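You operate a simulated robot arm through the tools that you are given. There is no shell and no other tool.

You are at the controls of a simulated two-armed robot. One attempt, no reset.

## Task
Scoop sand into the red tub up to its black line.
Fine: open the grey sand tub, use the red scoop, lay it back and shut the sand tub. Spill a teaspoon at most, drop nothing, leave nothing switched on.

Only the result counts: the job must be done as asked and must still hold three seconds after the hand-in. Knocking over, shifting, dropping, spilling or breaking anything else fails it.

## Robot
Two 7-joint arms with fingered hands on one trunk that stands fixed in place. Base frame: the origin is at the foot of the trunk, x ahead of it, y to its left, z up. Readings come in mm, rad, newtons and seconds.
The left shoulder is at [90, 128, 1134], the right one opposite. Each reaches about 1156 mm from its shoulder. Payload 5 kg a hand.
The tool frame of a hand sits at the grasp point between the pads (the TCP): z along the fingers, y along the line on which they close. The tips reach 37 mm beyond it. The gripper opens to 124 mm; its body begins 43 mm behind the TCP. The gripper is a hand of 3 fingers: y runs from the thumb to the fingers, the wrist lies at [-21, -116, -203] in the tool frame.
Orientation is that of the tool frame in the base frame, as [roll, pitch, yaw] about the fixed x, y, z axes, in that order (R = Rz(yaw) Ry(pitch) Rx(roll)). With the fingers straight down and the wrist toward the robot, the tool's x, y and z point along [0, 1, 0], [1, 0, 0] and [0, 0, -1] of the base frame.

## Interface
- The arms move only by the tool nudge_tool. It takes "left_commands", "right_commands" or both (then of equal length, played together; a hand with none holds still); each is a list of rows, each a list of 6 numbers: the shift along the tool's x, y, z in units of 40 mm (1.0 is 40 mm), then the turn, a rotation vector about the tool's x, y, z in units of 4 degrees (1.0 is 4 degrees). In form: [[x, y, z, ax, ay, az], ...]. A call has 1 to 20 rows; each row shifts and turns the commanded pose from where the row before left it, along the tool's axes as they then stand. A call with a number of a shift or a turn outside -1 to 1 is refused whole. A row lasts 0.2 s, in which the tool goes at most 50 mm and 0.15 rad; a call with a longer step from one row to the next is refused whole. Where a pose cannot be reached the arm comes as near as it can. A force on the tool above 50 N (or 10 N above the force at the start of the call, whichever is more), or a blocked arm, ends the call early, and 0.2 s more pass. In this call time passes only in rows, and 0.2 s behind the last. It gives the time, the measured TCP pose, the force on the tool (base axes), the opening and the grip force at its end, in the units of the frame above (readings bear some noise), with the torque about the TCP (base axes, N m) and any sound that the robot's microphone picked up.
- Cameras (640 x 400 px; columns grow to the right, rows downward): "scene" is now at [251.5, -14.6, 1315.1]; the picture's right is [-0.04, -1.00, 0.00], its down [-0.36, 0.01, -0.93] and it looks along [0.93, -0.03, -0.36] (base axes); focal length 221 px, centre (320, 200). "left" rides on the left gripper at [-72, -104, -154] in its tool frame; the picture's right is [-0.83, -0.26, 0.49], its down [0.51, -0.72, 0.47] and it looks along [0.23, 0.64, 0.73] (tool axes); focal length 243 px, centre (320, 200). "right" rides on the right gripper at [72, -104, -154] in its tool frame; the picture's right is [-0.83, 0.26, -0.49], its down [-0.51, -0.72, 0.47] and it looks along [-0.23, 0.64, 0.73] (tool axes); focal length 243 px, centre (320, 200). There is no depth. A picture from a camera that has moved, and an enlarged one, comes with that camera's place and axes in the base frame and with its lens. The place of the scene camera against the robot may be out by one fixed shift of up to 18 mm in any direction.
- capture(camera): a new picture of that camera. It takes no simulated time.
- lift_body(by): moves the trunk up (or, below 0, down) by that many mm; the arms and the scene camera ride with it, the base frame stays. It gives what a move gives, with no picture.
- move_fingers(index, middle, thumb_bend, thumb_turn, hand): sets how far each is bent, from 0 (flat) to 1 (curled in); at 0.3 the hand is open as for a grip, at 0.7 the pads meet at the TCP. One left out holds its place. A second passes; each finger stops where it meets its share of the squeeze, and holds until it gets a number again. It is the only way to open and close the hand. It gives what a move gives, with no picture; readings hold the bend of each and the force on the fingers (four entries, about 0 where the hand has none), thumb and palm. thumb_turn goes from beside the hand (0) to across from the fingers (1), as for a grip.
- turn_head(pan, tilt): turns the head with the scene camera to pan (to the left, within 1.396 rad either way) and tilt (down, from -0.506 to 1.204), counted from straight ahead of the robot (the tilt from the chest, where the trunk bows). It gives what a move gives.
- zoom(camera, box): a new picture of the part [left, top, right, bottom] of that camera's present view, enlarged. It takes no simulated time.
- sign_off(): hands the job in; it is judged then, once.

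Places have to be worked out from the pictures, the camera data and where the tool is seen. Open the grippers and draw the arms clear of the work before you hand the job in, unless the task says otherwise.

The tools are called after ">>>" by a JSON object that holds its "fn" and its "kwargs". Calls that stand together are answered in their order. nudge_tool: Moves the arms, as the interface text tells. Its arguments: {"type":"object","properties":{"left_commands":{"type":"array","items":{"type":"array","items":{"type":"number"}}},"right_commands":{"type":"array","items":{"type":"array","items":{"type":"number"}}}},"required":[]} The other tools are called the same way: lift_body (by) moves the trunk up or down; move_fingers (index, middle, thumb_bend, thumb_turn, hand) moves the fingers one by one; turn_head (pan, tilt) turns the head that bears the scene camera; capture (camera) takes a picture; zoom (camera, box) takes an enlarged picture of a part of a camera's view; sign_off () hands the job in.

At the start:

```text
clock: 0.0
left_ee_pos: [655.6, 261.1, 1301.9]
left_ee_rot: [-3.141, -0.001, 1.569]
left_contact_force: [-0.8, -0.8, 1.1]
left_torque: [0.01, 0.02, 0.0]
left_width: 123.8
left_grasp_force: 0.1
left_shape: jaw
left_bend: [0.3, 0.3, 0.3, 0.98]
left_finger forces: [0.1, 0.0, 0.1, 0.0, 0.0, 0.0]
right_ee_pos: [627.3, -357.5, 1263.3]
right_ee_rot: [3.141, 0.0, 1.573]
right_contact_force: [-1.0, -0.1, -0.3]
right_torque: [0.01, 0.03, -0.03]
right_width: 123.4
right_grasp_force: 0.1
right_shape: jaw
right_bend: [0.3, 0.3, 0.3, 0.98]
right_finger forces: [0.0, 0.0, 0.0, 0.0, 0.0, 0.1]
trunk travel left (down, up): [-325.0, 238.0]
head pan, tilt (commanded): [-0.035, 0.372]
```

scene: 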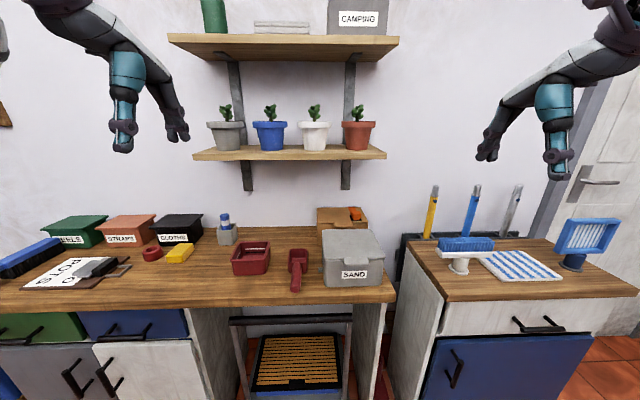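
right: 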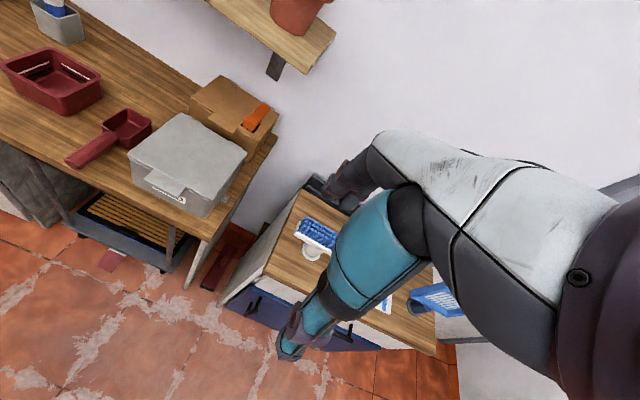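
left: 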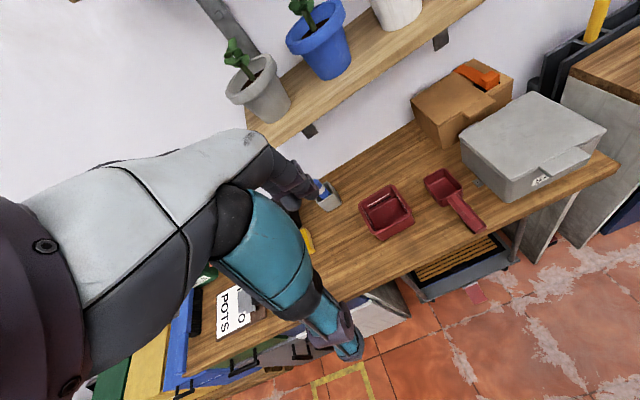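

I see the red tub, the red scoop and the grey sand tub side by side on the bench. I first take enlarged pictures of that part of the bench to work out places.

>>> {"fn": "zoom", "kwargs": {"camera": "scene", "box": [210, 200, 410, 325]}}

>>> {"fn": "zoom", "kwargs": {"camera": "right", "box": [0, 20, 288, 200]}}

>>> {"fn": "zoom", "kwargs": {"camera": "left", "box": [340, 50, 628, 230]}}

```text
3.20 times, centred on (310, 262) of scene
camera zoom: at [251.5, -14.6, 1315.1], right [-0.04, -1.0, 0.0], down [-0.36, 0.01, -0.93], along [0.93, -0.03, -0.36], focal length 707 px, centre (352, 0)
```

zoom: 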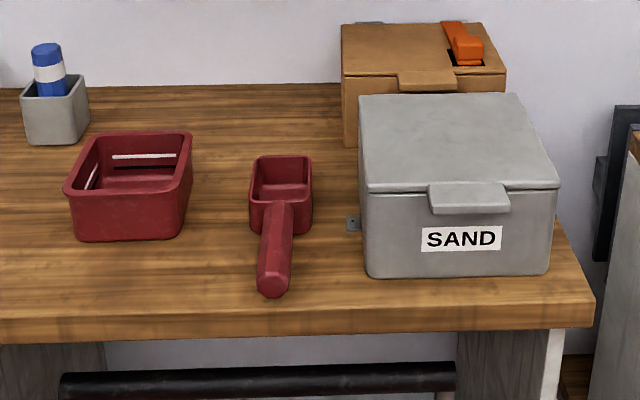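

```text
2.22 times, centred on (144, 110) of right
camera zoom: at [524.1, -283.4, 1417.2], right [0.26, -0.83, 0.49], down [-0.72, -0.51, -0.47], along [0.64, -0.23, -0.73], focal length 539 px, centre (711, 400)
```

zoom: 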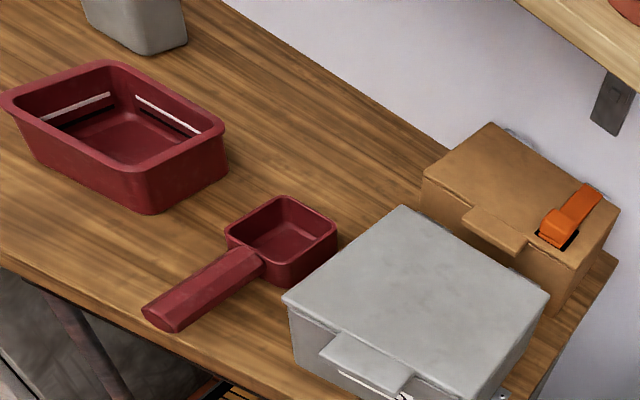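

```text
2.22 times, centred on (484, 140) of left
camera zoom: at [550.8, 188.1, 1455.0], right [-0.26, -0.83, -0.49], down [-0.72, 0.51, -0.47], along [0.64, 0.23, -0.73], focal length 539 px, centre (-44, 333)
```

zoom: 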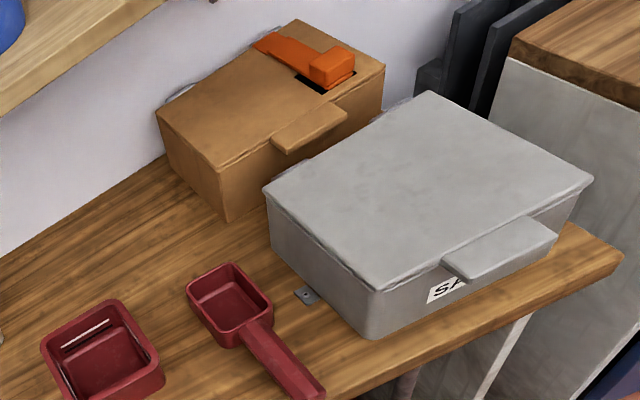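

The lid corners triangulate to about x 794–953, y −36 to −211, z≈931, and the bench top to about z≈817. I turn the head down toward the tubs for a closer look.

>>> {"fn": "turn_head", "kwargs": {"pan": 0.0, "tilt": 0.65}}

>>> {"fn": "capture", "kwargs": {"camera": "scene"}}

>>> {"fn": "zoom", "kwargs": {"camera": "scene", "box": [220, 120, 348, 200]}}

>>> {"fn": "zoom", "kwargs": {"camera": "scene", "box": [280, 120, 408, 200]}}

```text
clock: 0.8
left_ee_pos: [654.3, 259.9, 1301.9]
left_ee_rot: [-3.14, -0.001, 1.571]
left_contact_force: [-0.4, -0.1, -0.2]
left_torque: [0.0, -0.05, -0.02]
left_width: 123.8
left_grasp_force: 0.0
left_shape: jaw
left_bend: [0.3, 0.3, 0.3, 0.98]
left_finger forces: [0.0, 0.0, 0.0, 0.0, 0.0, 0.0]
right_ee_pos: [628.1, -357.2, 1263.2]
right_ee_rot: [-3.141, 0.001, 1.572]
right_contact_force: [-0.5, 0.1, 0.4]
right_torque: [0.01, 0.0, 0.05]
right_width: 123.6
right_grasp_force: 0.1
right_shape: jaw
right_bend: [0.3, 0.3, 0.3, 0.98]
right_finger forces: [0.0, 0.0, 0.0, 0.0, 0.0, 0.0]
trunk travel left (down, up): [-325.0, 238.0]
head pan, tilt (commanded): [0.0, 0.649]
```

```text
taken
camera scene: at [245.4, -11.3, 1290.0], right [0.0, -1.0, 0.0], down [-0.6, 0.0, -0.8], along [0.8, 0.0, -0.6], focal length 221 px, centre (320, 200)
```

scene: 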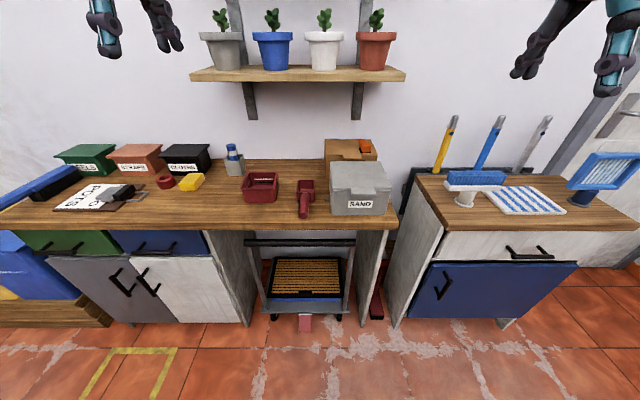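

```text
5.00 times, centred on (284, 160) of scene
camera zoom: at [245.4, -11.3, 1290.0], right [0.0, -1.0, 0.0], down [-0.6, 0.0, -0.8], along [0.8, 0.0, -0.6], focal length 1104 px, centre (500, 400)
```

zoom: 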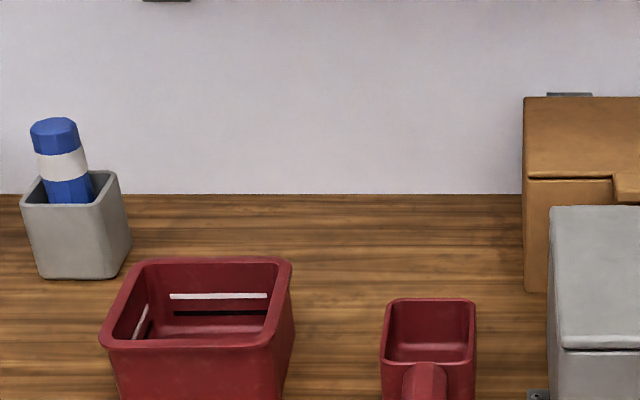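

```text
5.00 times, centred on (344, 160) of scene
camera zoom: at [245.4, -11.3, 1290.0], right [0.0, -1.0, 0.0], down [-0.6, 0.0, -0.8], along [0.8, 0.0, -0.6], focal length 1104 px, centre (200, 400)
```

zoom: 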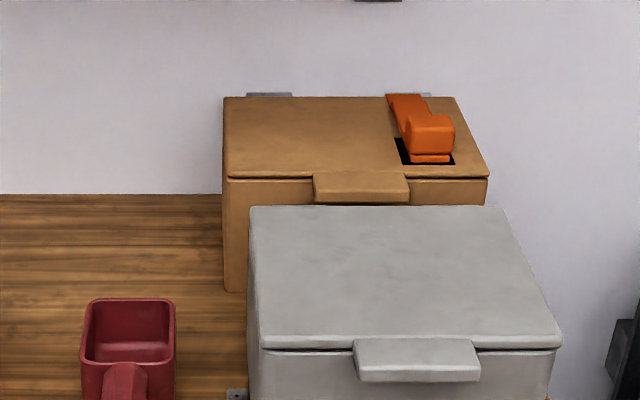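

The red tub has a white line above and a black line below inside; the scoop lies with its bowl away from me and its handle toward me. I lower both hands (well clear of the bench) so that the wrist cameras see the things from nearer.

>>> {"fn": "nudge_tool", "kwargs": {"left_commands": [[0, 0, 1, 0, 0, 0], [0, 0, 1, 0, 0, 0], [0, 0, 1, 0, 0, 0], [0, 0, 1, 0, 0, 0], [0, 0, 1, 0, 0, 0]], "right_commands": [[0.5, 0, 1, 0, 0, 0], [0.5, 0, 1, 0, 0, 0], [0.5, 0, 1, 0, 0, 0], [0.5, 0, 1, 0, 0, 0], [0.5, 0, 1, 0, 0, 0]]}}

>>> {"fn": "capture", "kwargs": {"camera": "left"}}

>>> {"fn": "capture", "kwargs": {"camera": "right"}}

```text
clock: 2.0
left_ee_pos: [653.9, 262.1, 1099.5]
left_ee_rot: [-3.139, 0.002, 1.571]
left_contact_force: [1.9, -1.0, 0.1]
left_torque: [-0.03, 0.02, 0.02]
left_width: 123.6
left_grasp_force: 0.2
left_shape: jaw
left_bend: [0.3, 0.3, 0.3, 0.98]
left_finger forces: [0.0, 0.0, 0.0, 0.0, 0.0, 0.0]
right_ee_pos: [628.2, -255.1, 1059.6]
right_ee_rot: [3.141, 0.0, 1.573]
right_contact_force: [0.0, 0.9, 0.4]
right_torque: [-0.02, -0.02, 0.0]
right_width: 123.9
right_grasp_force: 0.2
right_shape: jaw
right_bend: [0.3, 0.3, 0.3, 0.98]
right_finger forces: [0.0, 0.0, 0.0, 0.0, 0.1, 0.1]
trunk travel left (down, up): [-325.0, 238.0]
head pan, tilt (commanded): [0.0, 0.649]
```

```text
taken
camera left: at [549.5, 189.3, 1252.1], right [-0.26, -0.83, -0.49], down [-0.72, 0.51, -0.47], along [0.64, 0.23, -0.73], focal length 243 px, centre (320, 200)
```

left: 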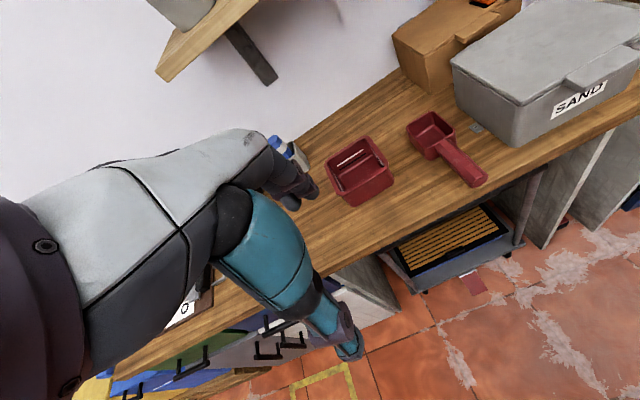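

```text
taken
camera right: at [525.1, -183.2, 1213.6], right [0.26, -0.83, 0.49], down [-0.72, -0.51, -0.47], along [0.64, -0.23, -0.73], focal length 243 px, centre (320, 200)
```

right: 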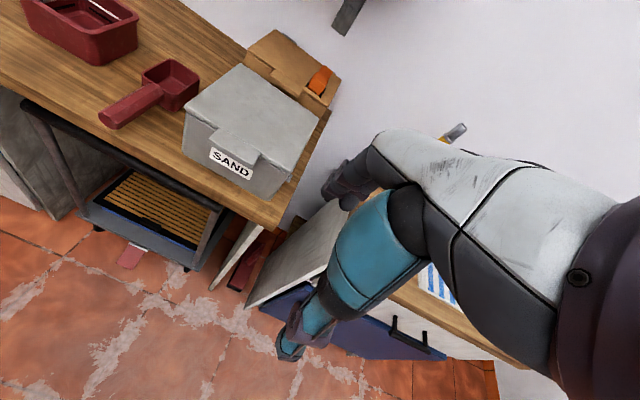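

Both wrist cameras see the scoop and tubs. I zoom both to measure.

>>> {"fn": "zoom", "kwargs": {"camera": "left", "box": [310, 90, 502, 210]}}

>>> {"fn": "zoom", "kwargs": {"camera": "right", "box": [0, 0, 224, 140]}}

>>> {"fn": "zoom", "kwargs": {"camera": "left", "box": [416, 0, 640, 140]}}

>>> {"fn": "zoom", "kwargs": {"camera": "right", "box": [150, 20, 342, 140]}}

```text
3.33 times, centred on (406, 150) of left
camera zoom: at [549.5, 189.3, 1252.1], right [-0.26, -0.83, -0.49], down [-0.72, 0.51, -0.47], along [0.64, 0.23, -0.73], focal length 809 px, centre (33, 367)
```

zoom: 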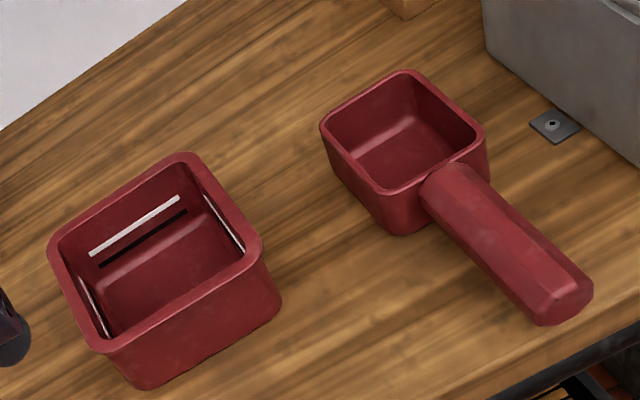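

```text
2.86 times, centred on (112, 70) of right
camera zoom: at [525.1, -183.2, 1213.6], right [0.26, -0.83, 0.49], down [-0.72, -0.51, -0.47], along [0.64, -0.23, -0.73], focal length 693 px, centre (914, 571)
```

zoom: 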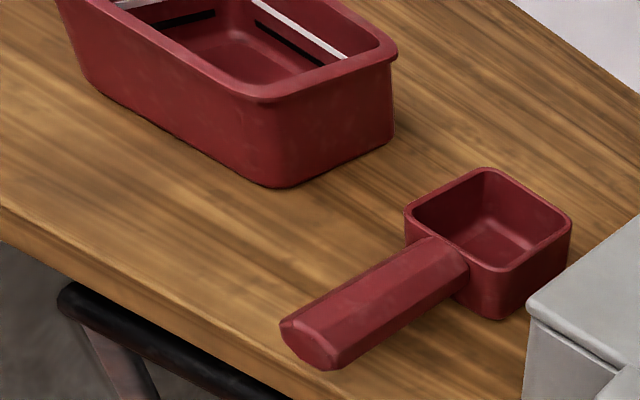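

```text
2.86 times, centred on (528, 70) of left
camera zoom: at [549.5, 189.3, 1252.1], right [-0.26, -0.83, -0.49], down [-0.72, 0.51, -0.47], along [0.64, 0.23, -0.73], focal length 693 px, centre (-274, 571)
```

zoom: 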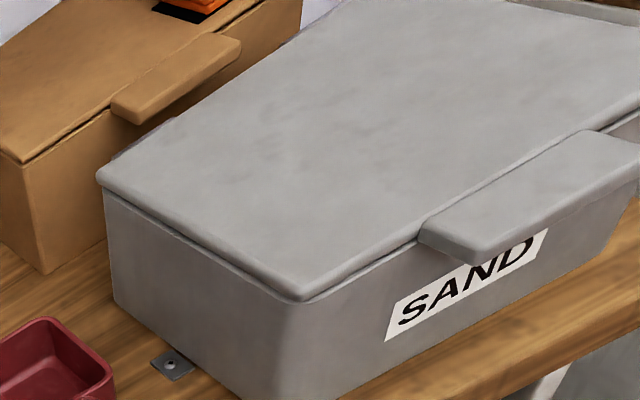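

```text
3.33 times, centred on (246, 80) of right
camera zoom: at [525.1, -183.2, 1213.6], right [0.26, -0.83, 0.49], down [-0.72, -0.51, -0.47], along [0.64, -0.23, -0.73], focal length 809 px, centre (567, 600)
```

zoom: 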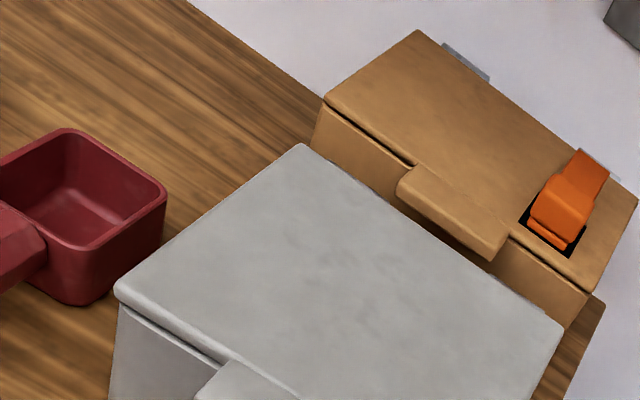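

The scoop's bowl is about x 858–933, y 22–79, rim z≈870, its handle runs toward me along y≈50 to x≈756 at z≈857; the red tub spans about x 855–957, y 152–264, rim z≈889. I look closely at the lip of the lid and at the fingers.

>>> {"fn": "zoom", "kwargs": {"camera": "right", "box": [170, 60, 330, 210]}}

>>> {"fn": "zoom", "kwargs": {"camera": "left", "box": [440, 20, 640, 150]}}

>>> {"fn": "turn_head", "kwargs": {"pan": 0.35, "tilt": 0.3}}

>>> {"fn": "capture", "kwargs": {"camera": "scene"}}

```text
2.67 times, centred on (250, 135) of right
camera zoom: at [525.1, -183.2, 1213.6], right [0.26, -0.83, 0.49], down [-0.72, -0.51, -0.47], along [0.64, -0.23, -0.73], focal length 647 px, centre (507, 373)
```

zoom: 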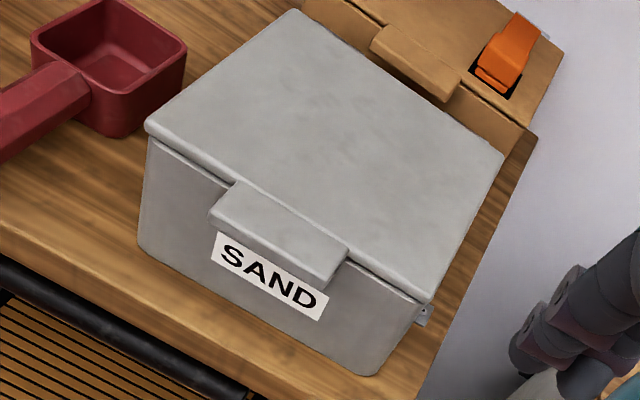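

```text
3.08 times, centred on (540, 85) of left
camera zoom: at [549.5, 189.3, 1252.1], right [-0.26, -0.83, -0.49], down [-0.72, 0.51, -0.47], along [0.64, 0.23, -0.73], focal length 746 px, centre (-357, 554)
```

zoom: 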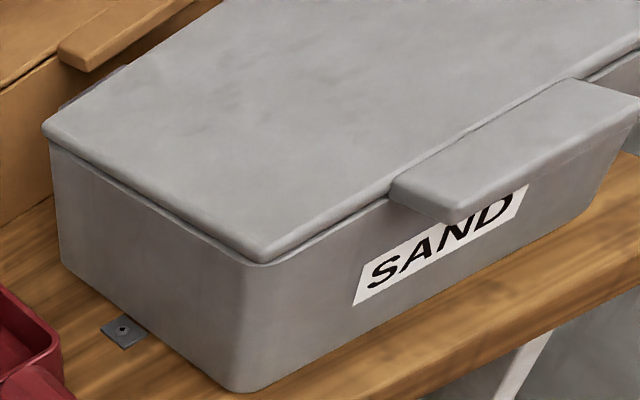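

```text
clock: 2.8
left_ee_pos: [652.2, 261.3, 1099.8]
left_ee_rot: [3.14, 0.0, 1.571]
left_contact_force: [0.6, 1.1, 0.9]
left_torque: [0.0, -0.02, -0.01]
left_width: 123.6
left_grasp_force: 0.1
left_shape: jaw
left_bend: [0.3, 0.3, 0.3, 0.98]
left_finger forces: [0.0, 0.0, 0.0, 0.0, 0.1, 0.0]
right_ee_pos: [627.3, -257.0, 1062.0]
right_ee_rot: [3.14, -0.001, 1.571]
right_contact_force: [0.1, 0.0, 0.2]
right_torque: [-0.01, 0.03, 0.0]
right_width: 123.7
right_grasp_force: 0.0
right_shape: jaw
right_bend: [0.3, 0.3, 0.3, 0.98]
right_finger forces: [0.0, 0.0, 0.0, 0.0, 0.0, 0.0]
trunk travel left (down, up): [-325.0, 238.0]
head pan, tilt (commanded): [0.351, 0.3]
```

```text
taken
camera scene: at [246.1, 20.7, 1321.7], right [0.34, -0.94, 0.0], down [-0.28, -0.1, -0.96], along [0.9, 0.33, -0.3], focal length 221 px, centre (320, 200)
```

scene: 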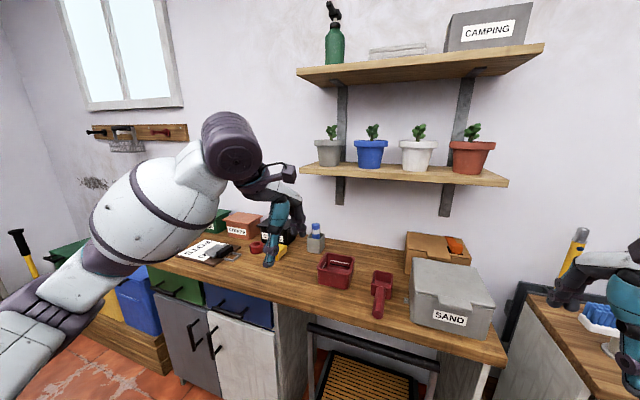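

I zoom in on the left hand to see how the fingers and thumb stand.

>>> {"fn": "zoom", "kwargs": {"camera": "scene", "box": [190, 100, 350, 290]}}

>>> {"fn": "zoom", "kwargs": {"camera": "left", "box": [180, 110, 400, 390]}}

```text
2.11 times, centred on (270, 195) of scene
camera zoom: at [246.1, 20.7, 1321.7], right [0.34, -0.94, 0.0], down [-0.28, -0.1, -0.96], along [0.9, 0.33, -0.3], focal length 465 px, centre (425, 210)
```

zoom: 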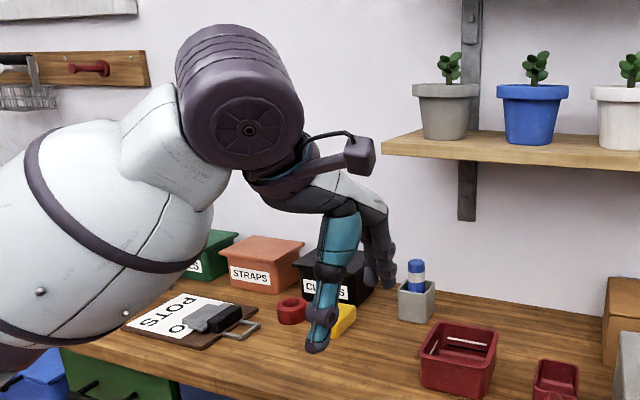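

```text
1.43 times, centred on (290, 250) of left
camera zoom: at [547.7, 188.5, 1253.5], right [-0.26, -0.83, -0.49], down [-0.72, 0.51, -0.47], along [0.64, 0.23, -0.73], focal length 347 px, centre (363, 129)
```

zoom: 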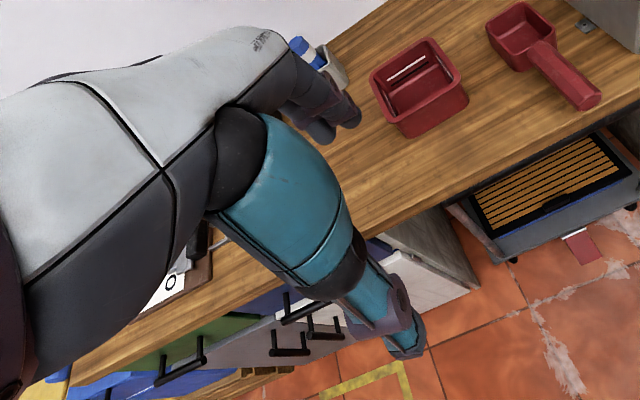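

The lid's lip is about x 762–797, y −91 to −156, top z≈925, and the lid is hinged at the back (x≈953). I will put the right thumb under that lip with the fingers loosely above it; first I pitch the right hand so that its fingers point ahead.

>>> {"fn": "nudge_tool", "kwargs": {"right_commands": [[0, 0, 0, -1, 0, 0], [0, 0, 0, -1, 0, 0], [0, 0, 0, -1, 0, 0], [0, 0, 0, -1, 0, 0], [0, 0, 0, -1, 0, 0], [0, 0, 0, -1, 0, 0], [0, 0, 0, -1, 0, 0], [0, 0, 0, -1, 0, 0], [0, 0, 0, -1, 0, 0], [0, 0, 0, -1, 0, 0], [0, 0, 0, -1, 0, 0], [0, 0, 0, -1, 0, 0], [0, 0, 0, -1, 0, 0], [0, 0, 0, -1, 0, 0], [0, 0, 0, -1, 0, 0], [0, 0, 0, -1, 0, 0], [0, 0, 0, -1, 0, 0]]}}

>>> {"fn": "turn_head", "kwargs": {"pan": -0.25, "tilt": 0.45}}

>>> {"fn": "capture", "kwargs": {"camera": "scene"}}

>>> {"fn": "capture", "kwargs": {"camera": "right"}}

```text
clock: 6.4
left_ee_pos: [653.1, 259.9, 1099.3]
left_ee_rot: [3.142, 0.0, 1.571]
left_contact_force: [0.0, 0.5, -0.5]
left_torque: [0.02, 0.0, 0.0]
left_width: 123.6
left_grasp_force: 0.0
left_shape: jaw
left_bend: [0.3, 0.3, 0.3, 0.98]
left_finger forces: [0.0, 0.0, 0.0, 0.0, 0.1, 0.0]
right_ee_pos: [666.6, -265.7, 1064.9]
right_ee_rot: [1.954, 0.0, 1.571]
right_contact_force: [0.3, -0.7, 0.5]
right_torque: [0.01, -0.04, -0.02]
right_width: 123.9
right_grasp_force: 0.2
right_shape: jaw
right_bend: [0.3, 0.3, 0.3, 0.98]
right_finger forces: [0.0, 0.1, 0.0, 0.0, 0.1, 0.0]
right hand out of reach, approached as far as the arm can: row 7, 8, 9, 10, 11, 12
trunk travel left (down, up): [-325.0, 238.0]
head pan, tilt (commanded): [0.351, 0.3]
```

```text
clock: 7.4
left_ee_pos: [651.7, 261.7, 1099.1]
left_ee_rot: [3.14, 0.0, 1.571]
left_contact_force: [0.1, 0.1, 0.9]
left_torque: [0.02, 0.01, 0.02]
left_width: 123.8
left_grasp_force: 0.1
left_shape: jaw
left_bend: [0.3, 0.3, 0.3, 0.98]
left_finger forces: [0.0, 0.1, 0.1, 0.1, 0.0, 0.0]
right_ee_pos: [665.5, -265.2, 1065.6]
right_ee_rot: [1.954, 0.0, 1.571]
right_contact_force: [-0.7, -0.9, -0.7]
right_torque: [-0.01, -0.01, 0.01]
right_width: 123.8
right_grasp_force: 0.0
right_shape: jaw
right_bend: [0.3, 0.3, 0.3, 0.98]
right_finger forces: [0.0, 0.1, 0.0, 0.1, 0.1, 0.1]
trunk travel left (down, up): [-325.0, 238.0]
head pan, tilt (commanded): [-0.25, 0.45]
```

```text
taken
camera scene: at [247.7, -34.0, 1307.8], right [-0.25, -0.97, 0.0], down [-0.42, 0.11, -0.9], along [0.87, -0.22, -0.44], focal length 221 px, centre (320, 200)
```

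scene: 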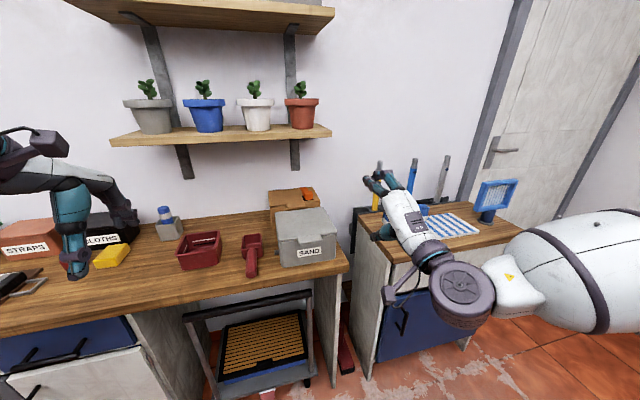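

```text
taken
camera right: at [485.1, -191.8, 1027.4], right [-0.36, -0.83, 0.43], down [0.17, -0.51, -0.85], along [0.92, -0.23, 0.32], focal length 243 px, centre (320, 200)
```

right: 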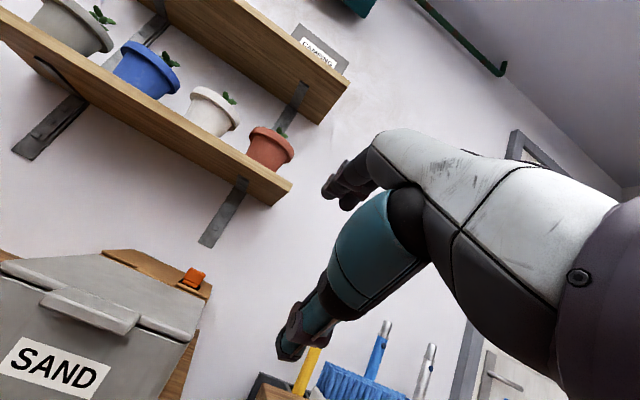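

The right hand's fingers now point ahead and about 22° down, at (666, −265, 1065). I shift it to a spot straight in front of the lip, still ~90 mm short of it.

>>> {"fn": "nudge_tool", "kwargs": {"right_commands": [[0.705, -0.618, 0.272, 0, 0, 0], [0.705, -0.618, 0.272, 0, 0, 0], [0.705, -0.618, 0.272, 0, 0, 0], [0.705, -0.618, 0.272, 0, 0, 0], [0.705, -0.618, 0.272, 0, 0, 0]]}}

>>> {"fn": "capture", "kwargs": {"camera": "scene"}}

>>> {"fn": "capture", "kwargs": {"camera": "right"}}

>>> {"fn": "capture", "kwargs": {"camera": "left"}}

```text
clock: 8.6
left_ee_pos: [653.0, 260.1, 1099.6]
left_ee_rot: [-3.141, 0.0, 1.571]
left_contact_force: [-0.3, -0.3, 0.0]
left_torque: [-0.02, 0.01, -0.02]
left_width: 123.7
left_grasp_force: 0.1
left_shape: jaw
left_bend: [0.3, 0.3, 0.3, 0.98]
left_finger forces: [0.1, 0.0, 0.0, 0.0, 0.1, 0.1]
right_ee_pos: [671.1, -123.0, 930.6]
right_ee_rot: [1.955, 0.0, 1.571]
right_contact_force: [0.9, 0.1, 0.3]
right_torque: [0.01, -0.02, -0.02]
right_width: 123.8
right_grasp_force: 0.0
right_shape: jaw
right_bend: [0.3, 0.3, 0.3, 0.98]
right_finger forces: [0.0, 0.0, 0.0, 0.0, 0.0, 0.1]
trunk travel left (down, up): [-325.0, 238.0]
head pan, tilt (commanded): [-0.25, 0.45]
```

```text
taken
camera scene: at [248.8, -33.7, 1307.6], right [-0.25, -0.97, 0.0], down [-0.42, 0.11, -0.9], along [0.87, -0.22, -0.44], focal length 221 px, centre (320, 200)
```

scene: 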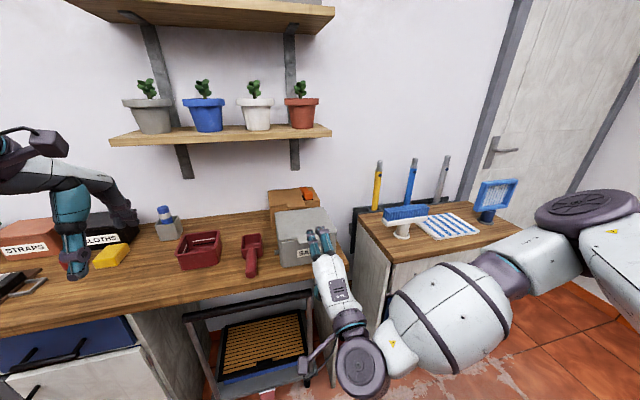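

```text
taken
camera right: at [489.9, -49.9, 890.7], right [-0.36, -0.83, 0.43], down [0.17, -0.51, -0.85], along [0.92, -0.23, 0.32], focal length 243 px, centre (320, 200)
```

right: 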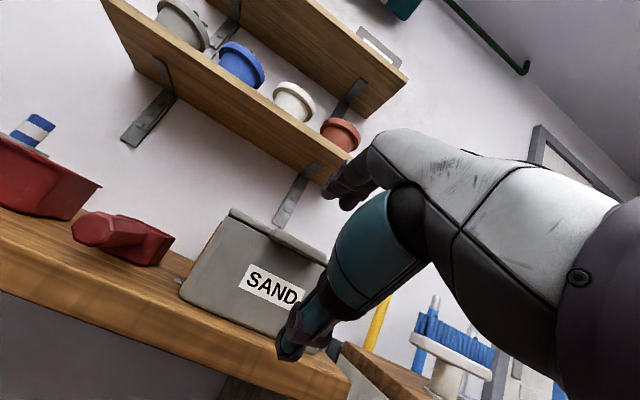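

```text
taken
camera left: at [549.0, 188.7, 1252.6], right [-0.26, -0.83, -0.49], down [-0.72, 0.51, -0.47], along [0.64, 0.23, -0.73], focal length 243 px, centre (320, 200)
```

left: 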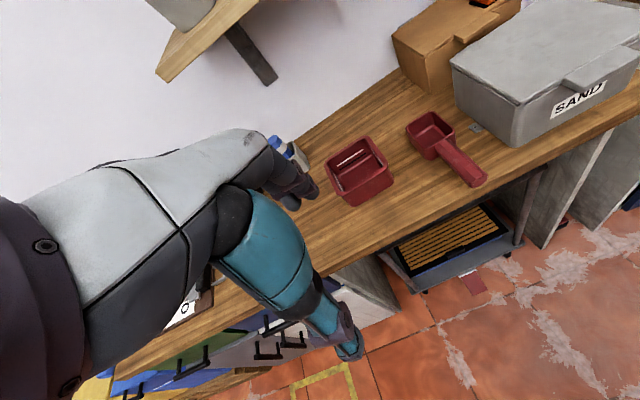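

The right hand stands before the lip at (671, −123, 931). I zoom the scene to see finger and thumb heights against the lip.

>>> {"fn": "zoom", "kwargs": {"camera": "scene", "box": [250, 190, 378, 290]}}

>>> {"fn": "zoom", "kwargs": {"camera": "right", "box": [170, 160, 400, 370]}}

```text
4.00 times, centred on (314, 240) of scene
camera zoom: at [248.8, -33.7, 1307.6], right [-0.25, -0.97, 0.0], down [-0.42, 0.11, -0.9], along [0.87, -0.22, -0.44], focal length 883 px, centre (344, 40)
```

zoom: 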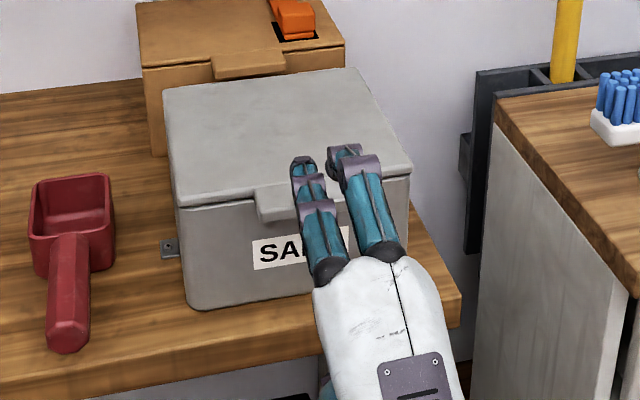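

```text
1.90 times, centred on (285, 265) of right
camera zoom: at [489.9, -49.9, 890.7], right [-0.36, -0.83, 0.43], down [0.17, -0.51, -0.85], along [0.92, -0.23, 0.32], focal length 462 px, centre (387, 76)
```

zoom: 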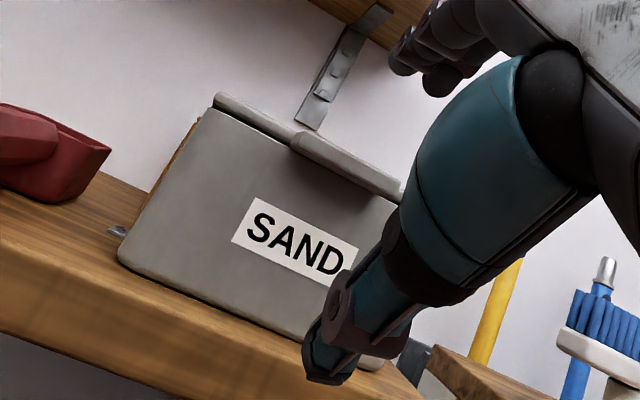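

The thumb hangs below lip height and both fingers are above it. I part-close the hand for bench clearance, then go forward until the lip is between thumb and fingers.

>>> {"fn": "move_fingers", "kwargs": {"hand": "right", "index": 0.42, "middle": 0.42, "thumb_bend": 0.42}}

>>> {"fn": "nudge_tool", "kwargs": {"right_commands": [[0, 0.21, 0.697, 0, 0, 0], [0, 0.21, 0.697, 0, 0, 0], [0, 0.21, 0.697, 0, 0, 0]]}}

>>> {"fn": "zoom", "kwargs": {"camera": "scene", "box": [250, 190, 378, 290]}}

>>> {"fn": "capture", "kwargs": {"camera": "right"}}

```text
clock: 9.6
left_ee_pos: [653.0, 261.0, 1099.2]
left_ee_rot: [3.14, -0.001, 1.572]
left_contact_force: [-0.1, 0.2, -0.7]
left_torque: [0.02, 0.0, -0.01]
left_width: 123.7
left_grasp_force: 0.0
left_shape: jaw
left_bend: [0.3, 0.3, 0.3, 0.98]
left_finger forces: [0.1, 0.0, 0.0, 0.0, 0.0, 0.0]
right_ee_pos: [668.8, -124.0, 929.7]
right_ee_rot: [1.954, 0.001, 1.571]
right_contact_force: [0.6, -0.2, 0.1]
right_torque: [0.0, 0.01, 0.0]
right_width: 92.9
right_grasp_force: 0.0
right_shape: fingers
right_bend: [0.42, 0.42, 0.42, 0.98]
right_finger forces: [0.0, 0.0, 0.1, 0.1, 0.0, 0.1]
trunk travel left (down, up): [-325.0, 238.0]
head pan, tilt (commanded): [-0.25, 0.45]
```

```text
clock: 10.4
left_ee_pos: [652.3, 260.9, 1101.1]
left_ee_rot: [-3.14, 0.0, 1.57]
left_contact_force: [-0.6, -0.2, -0.6]
left_torque: [-0.03, 0.01, -0.02]
left_width: 123.8
left_grasp_force: 0.0
left_shape: jaw
left_bend: [0.3, 0.3, 0.3, 0.98]
left_finger forces: [0.0, 0.0, 0.0, 0.0, 0.0, 0.1]
right_ee_pos: [757.0, -121.3, 921.9]
right_ee_rot: [1.954, 0.0, 1.572]
right_contact_force: [-0.1, 0.1, -0.5]
right_torque: [0.04, -0.04, 0.0]
right_width: 92.9
right_grasp_force: 0.1
right_shape: fingers
right_bend: [0.42, 0.42, 0.42, 0.98]
right_finger forces: [0.1, 0.0, 0.1, 0.0, 0.0, 0.0]
trunk travel left (down, up): [-325.0, 238.0]
head pan, tilt (commanded): [-0.25, 0.45]
```

```text
4.00 times, centred on (314, 240) of scene
camera zoom: at [248.4, -33.8, 1307.6], right [-0.25, -0.97, 0.0], down [-0.42, 0.11, -0.9], along [0.87, -0.22, -0.44], focal length 883 px, centre (344, 40)
```

zoom: 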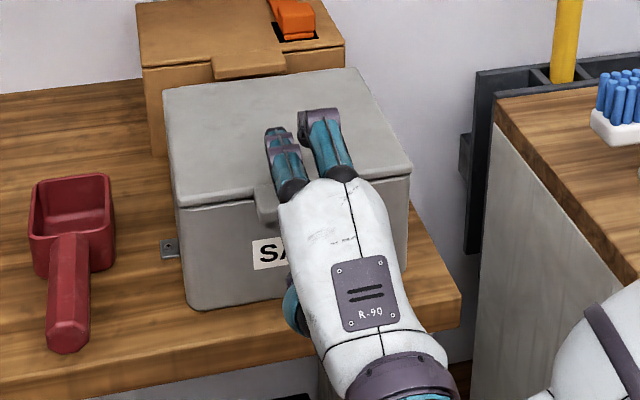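

```text
taken
camera right: at [576.1, -47.3, 883.4], right [-0.36, -0.83, 0.43], down [0.17, -0.51, -0.85], along [0.92, -0.23, 0.32], focal length 243 px, centre (320, 200)
```

right: 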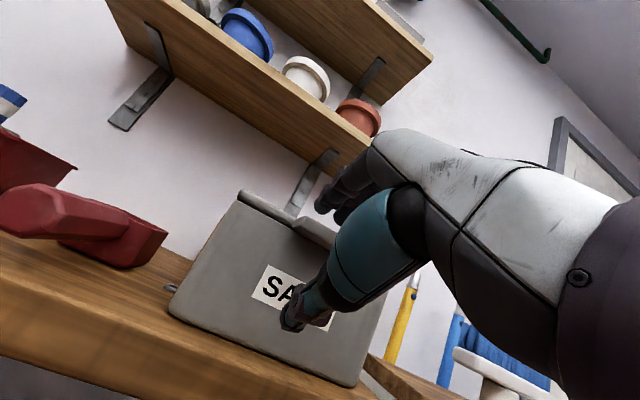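

The lip is between the thumb (below) and the fingers (above). I bend the thumb up toward the underside of the lip.

>>> {"fn": "move_fingers", "kwargs": {"hand": "right", "thumb_bend": 0.56}}

>>> {"fn": "zoom", "kwargs": {"camera": "right", "box": [160, 160, 440, 400]}}

>>> {"fn": "zoom", "kwargs": {"camera": "left", "box": [440, 0, 640, 150]}}

```text
clock: 11.4
left_ee_pos: [652.3, 259.6, 1100.2]
left_ee_rot: [-3.141, 0.0, 1.572]
left_contact_force: [-0.4, -0.1, -0.7]
left_torque: [-0.03, 0.03, 0.0]
left_width: 123.6
left_grasp_force: 0.1
left_shape: jaw
left_bend: [0.3, 0.3, 0.3, 0.98]
left_finger forces: [0.1, 0.0, 0.0, 0.1, 0.1, 0.0]
right_ee_pos: [755.0, -119.6, 923.6]
right_ee_rot: [1.956, -0.001, 1.575]
right_contact_force: [-0.8, -0.9, -0.3]
right_torque: [-0.02, 0.02, -0.02]
right_width: 71.5
right_grasp_force: 0.1
right_shape: fingers
right_bend: [0.42, 0.42, 0.56, 0.98]
right_finger forces: [0.0, 0.0, 0.0, 0.0, 0.1, 0.0]
trunk travel left (down, up): [-325.0, 238.0]
head pan, tilt (commanded): [-0.25, 0.45]
```

```text
1.67 times, centred on (300, 280) of right
camera zoom: at [575.4, -47.5, 883.7], right [-0.36, -0.83, 0.43], down [0.17, -0.51, -0.85], along [0.92, -0.23, 0.32], focal length 404 px, centre (353, 67)
```

zoom: 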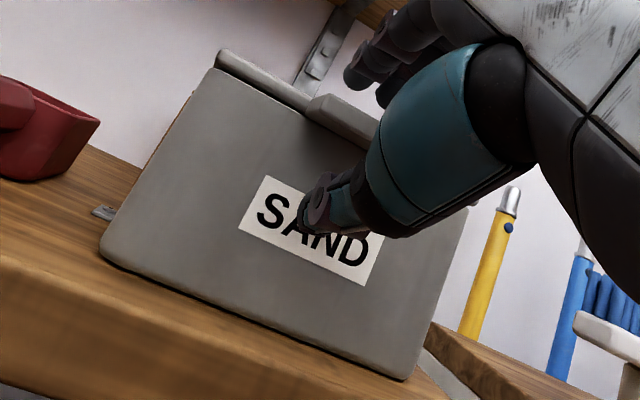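

```text
2.67 times, centred on (540, 75) of left
camera zoom: at [548.0, 188.5, 1253.1], right [-0.26, -0.83, -0.49], down [-0.72, 0.51, -0.47], along [0.64, 0.23, -0.73], focal length 647 px, centre (-267, 533)
```

zoom: 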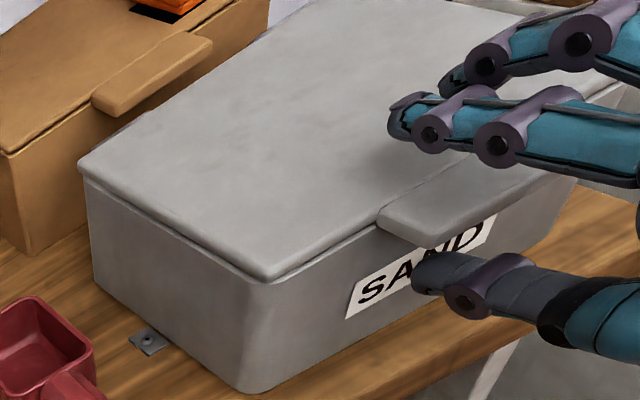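

The left wrist camera shows it plainly: thumb just under the lip, fingers above the lid. I bend the thumb further to touch the lip.

>>> {"fn": "move_fingers", "kwargs": {"hand": "right", "thumb_bend": 0.66}}

>>> {"fn": "zoom", "kwargs": {"camera": "left", "box": [440, 0, 640, 150]}}

```text
clock: 12.4
left_ee_pos: [652.5, 261.1, 1100.9]
left_ee_rot: [-3.141, -0.002, 1.571]
left_contact_force: [0.4, -0.7, -0.4]
left_torque: [0.01, 0.03, -0.04]
left_width: 123.9
left_grasp_force: 0.1
left_shape: jaw
left_bend: [0.3, 0.3, 0.3, 0.98]
left_finger forces: [0.0, 0.0, 0.0, 0.0, 0.0, 0.0]
right_ee_pos: [755.6, -121.5, 922.9]
right_ee_rot: [1.954, 0.0, 1.574]
right_contact_force: [0.0, 0.3, -0.5]
right_torque: [0.01, -0.01, -0.01]
right_width: 56.6
right_grasp_force: 0.1
right_shape: fingers
right_bend: [0.42, 0.42, 0.66, 0.98]
right_finger forces: [0.1, 0.0, 0.0, 0.1, 0.0, 0.0]
trunk travel left (down, up): [-325.0, 238.0]
head pan, tilt (commanded): [-0.25, 0.45]
```

```text
2.67 times, centred on (540, 75) of left
camera zoom: at [547.9, 188.4, 1253.2], right [-0.26, -0.83, -0.49], down [-0.72, 0.51, -0.47], along [0.64, 0.23, -0.73], focal length 647 px, centre (-267, 533)
```

zoom: 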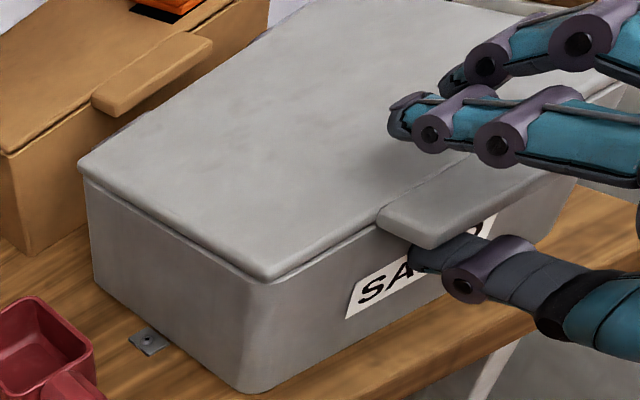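

No contact yet, but the thumb is close under the lip. I raise the hand along the lid's arc a few degrees and watch.

>>> {"fn": "nudge_tool", "kwargs": {"right_commands": [[0, 0.312, -0.126, 1, 0, 0], [0, 0.312, -0.126, 1, 0, 0], [0, 0.312, -0.126, 1, 0, 0]]}}

>>> {"fn": "zoom", "kwargs": {"camera": "left", "box": [440, 0, 640, 150]}}

```text
clock: 13.2
left_ee_pos: [650.5, 260.7, 1100.4]
left_ee_rot: [3.141, 0.0, 1.57]
left_contact_force: [0.2, -0.1, 0.8]
left_torque: [-0.02, 0.0, -0.03]
left_width: 123.6
left_grasp_force: 0.1
left_shape: jaw
left_bend: [0.3, 0.3, 0.3, 0.98]
left_finger forces: [0.0, 0.0, 0.1, 0.1, 0.0, 0.0]
right_ee_pos: [759.3, -121.4, 964.3]
right_ee_rot: [2.163, 0.001, 1.572]
right_contact_force: [0.9, -0.4, -0.2]
right_torque: [0.01, 0.0, -0.03]
right_width: 56.2
right_grasp_force: 0.4
right_shape: fingers
right_bend: [0.42, 0.42, 0.66, 0.98]
right_finger forces: [0.0, 0.0, 0.1, 0.0, 0.3, 0.0]
trunk travel left (down, up): [-325.0, 238.0]
head pan, tilt (commanded): [-0.25, 0.45]
```

```text
2.67 times, centred on (540, 75) of left
camera zoom: at [547.2, 188.7, 1253.5], right [-0.26, -0.83, -0.49], down [-0.72, 0.51, -0.47], along [0.64, 0.23, -0.73], focal length 647 px, centre (-267, 533)
```

zoom: 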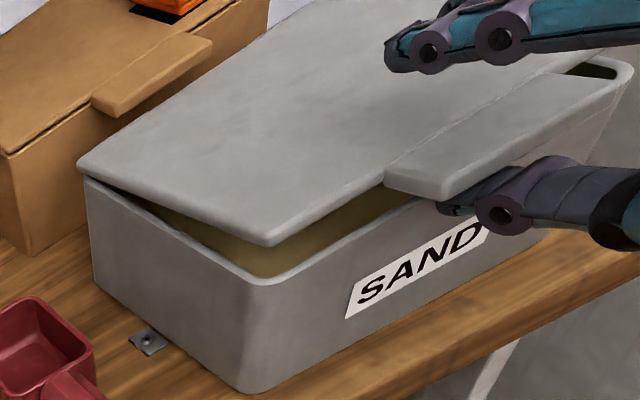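

The lid is rising on the thumb with very little force. I lower the hand a little to see whether the lid follows or stays.

>>> {"fn": "nudge_tool", "kwargs": {"right_commands": [[0, -0.22, 0.15, 0, 0, 0]]}}

>>> {"fn": "zoom", "kwargs": {"camera": "left", "box": [440, 0, 640, 150]}}

```text
clock: 13.6
left_ee_pos: [652.7, 260.0, 1101.0]
left_ee_rot: [-3.141, 0.0, 1.571]
left_contact_force: [-0.6, -0.9, -0.3]
left_torque: [-0.03, 0.02, -0.01]
left_width: 123.9
left_grasp_force: 0.0
left_shape: jaw
left_bend: [0.3, 0.3, 0.3, 0.98]
left_finger forces: [0.0, 0.0, 0.0, 0.1, 0.0, 0.1]
right_ee_pos: [760.1, -122.3, 951.2]
right_ee_rot: [2.164, 0.0, 1.571]
right_contact_force: [-0.1, 0.2, 0.6]
right_torque: [0.0, -0.03, -0.05]
right_width: 56.2
right_grasp_force: 0.1
right_shape: fingers
right_bend: [0.42, 0.42, 0.66, 0.98]
right_finger forces: [0.1, 0.0, 0.0, 0.1, 0.0, 0.1]
trunk travel left (down, up): [-325.0, 238.0]
head pan, tilt (commanded): [-0.25, 0.45]
```

```text
2.67 times, centred on (540, 75) of left
camera zoom: at [548.3, 188.4, 1253.0], right [-0.26, -0.83, -0.49], down [-0.72, 0.51, -0.47], along [0.64, 0.23, -0.73], focal length 647 px, centre (-267, 533)
```

zoom: 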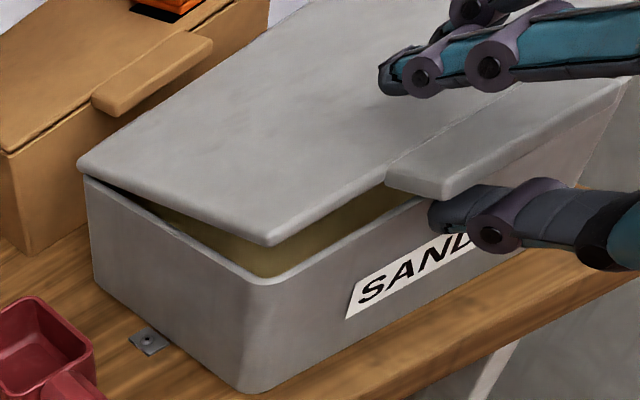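

The lid stays where it is left – the hinge holds by friction. I carry on lifting along the arc to about 48°.

>>> {"fn": "nudge_tool", "kwargs": {"right_commands": [[0, 0.22, -0.15, 0, 0, 0], [0, 0.312, -0.126, 1, 0, 0], [0, 0.312, -0.126, 1, 0, 0], [0, 0.312, -0.126, 1, 0, 0], [0, 0.312, -0.126, 1, 0, 0], [0, 0.312, -0.126, 1, 0, 0], [0, 0.312, -0.126, 1, 0, 0]]}}

>>> {"fn": "capture", "kwargs": {"camera": "left"}}

>>> {"fn": "capture", "kwargs": {"camera": "scene"}}

```text
clock: 15.2
left_ee_pos: [651.0, 261.3, 1098.6]
left_ee_rot: [-3.14, 0.0, 1.571]
left_contact_force: [-0.8, 0.1, -0.3]
left_torque: [-0.02, -0.04, -0.03]
left_width: 123.5
left_grasp_force: 0.0
left_shape: jaw
left_bend: [0.3, 0.3, 0.3, 0.98]
left_finger forces: [0.0, 0.0, 0.0, 0.1, 0.0, 0.1]
right_ee_pos: [788.9, -123.4, 1037.6]
right_ee_rot: [2.585, 0.0, 1.572]
right_contact_force: [0.5, 0.3, 0.6]
right_torque: [0.02, -0.02, 0.0]
right_width: 56.4
right_grasp_force: 0.1
right_shape: fingers
right_bend: [0.42, 0.42, 0.66, 0.98]
right_finger forces: [0.1, 0.1, 0.1, 0.1, 0.0, 0.0]
trunk travel left (down, up): [-325.0, 238.0]
head pan, tilt (commanded): [-0.25, 0.45]
```

```text
taken
camera left: at [547.5, 189.0, 1253.3], right [-0.26, -0.83, -0.49], down [-0.72, 0.51, -0.47], along [0.64, 0.23, -0.73], focal length 243 px, centre (320, 200)
```

left: 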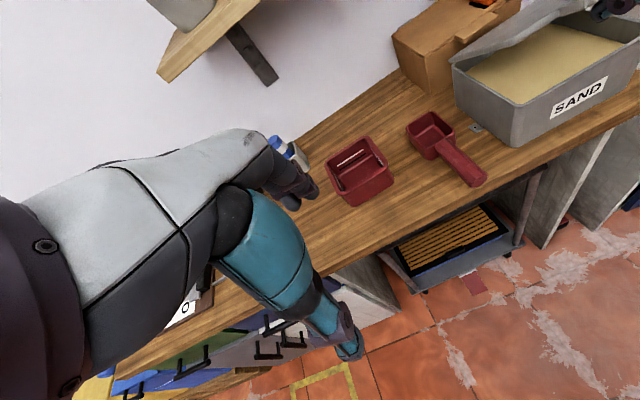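

```text
taken
camera scene: at [247.3, -33.4, 1307.9], right [-0.25, -0.97, 0.0], down [-0.42, 0.11, -0.9], along [0.87, -0.22, -0.43], focal length 221 px, centre (320, 200)
```

scene: 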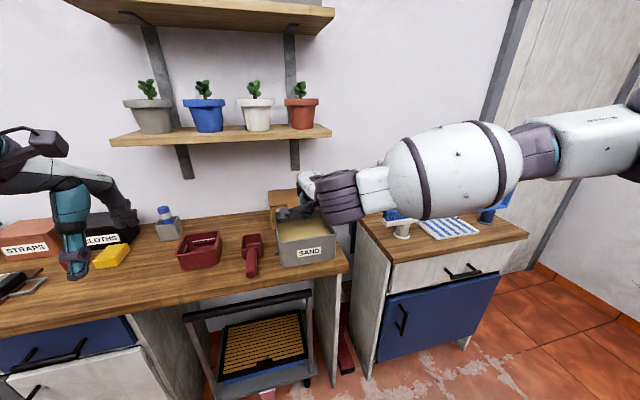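

The lid is well up and the sand shows near the rim. I zoom to judge the lid angle and the hand.

>>> {"fn": "zoom", "kwargs": {"camera": "scene", "box": [240, 150, 400, 280]}}

>>> {"fn": "zoom", "kwargs": {"camera": "left", "box": [400, 0, 640, 150]}}

>>> {"fn": "capture", "kwargs": {"camera": "right"}}

```text
3.08 times, centred on (320, 215) of scene
camera zoom: at [247.3, -33.4, 1307.9], right [-0.25, -0.97, 0.0], down [-0.42, 0.11, -0.9], along [0.87, -0.22, -0.43], focal length 679 px, centre (320, 154)
```

zoom: 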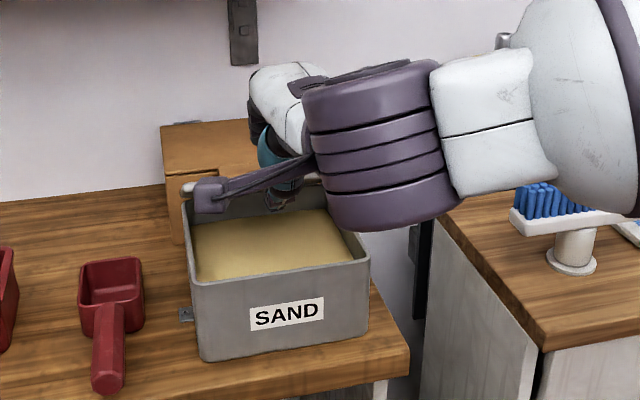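

```text
2.67 times, centred on (520, 75) of left
camera zoom: at [547.5, 189.0, 1253.3], right [-0.26, -0.83, -0.49], down [-0.72, 0.51, -0.47], along [0.64, 0.23, -0.73], focal length 647 px, centre (-213, 533)
```

zoom: 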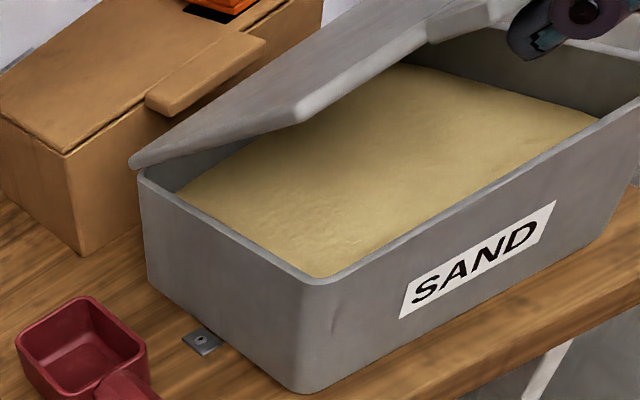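

```text
taken
camera right: at [620.1, -49.2, 1113.6], right [-0.04, -0.83, 0.56], down [-0.36, -0.51, -0.78], along [0.93, -0.23, -0.28], focal length 243 px, centre (320, 200)
```

right: 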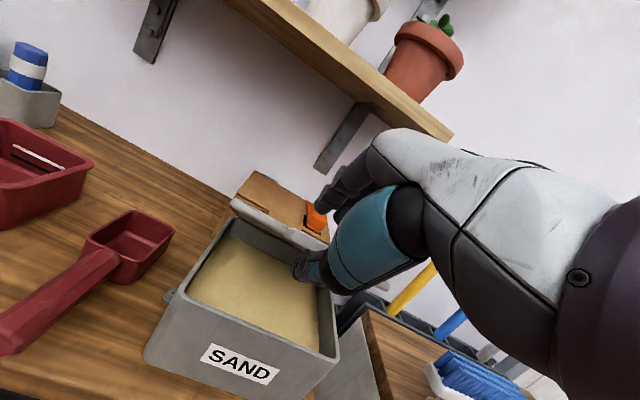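

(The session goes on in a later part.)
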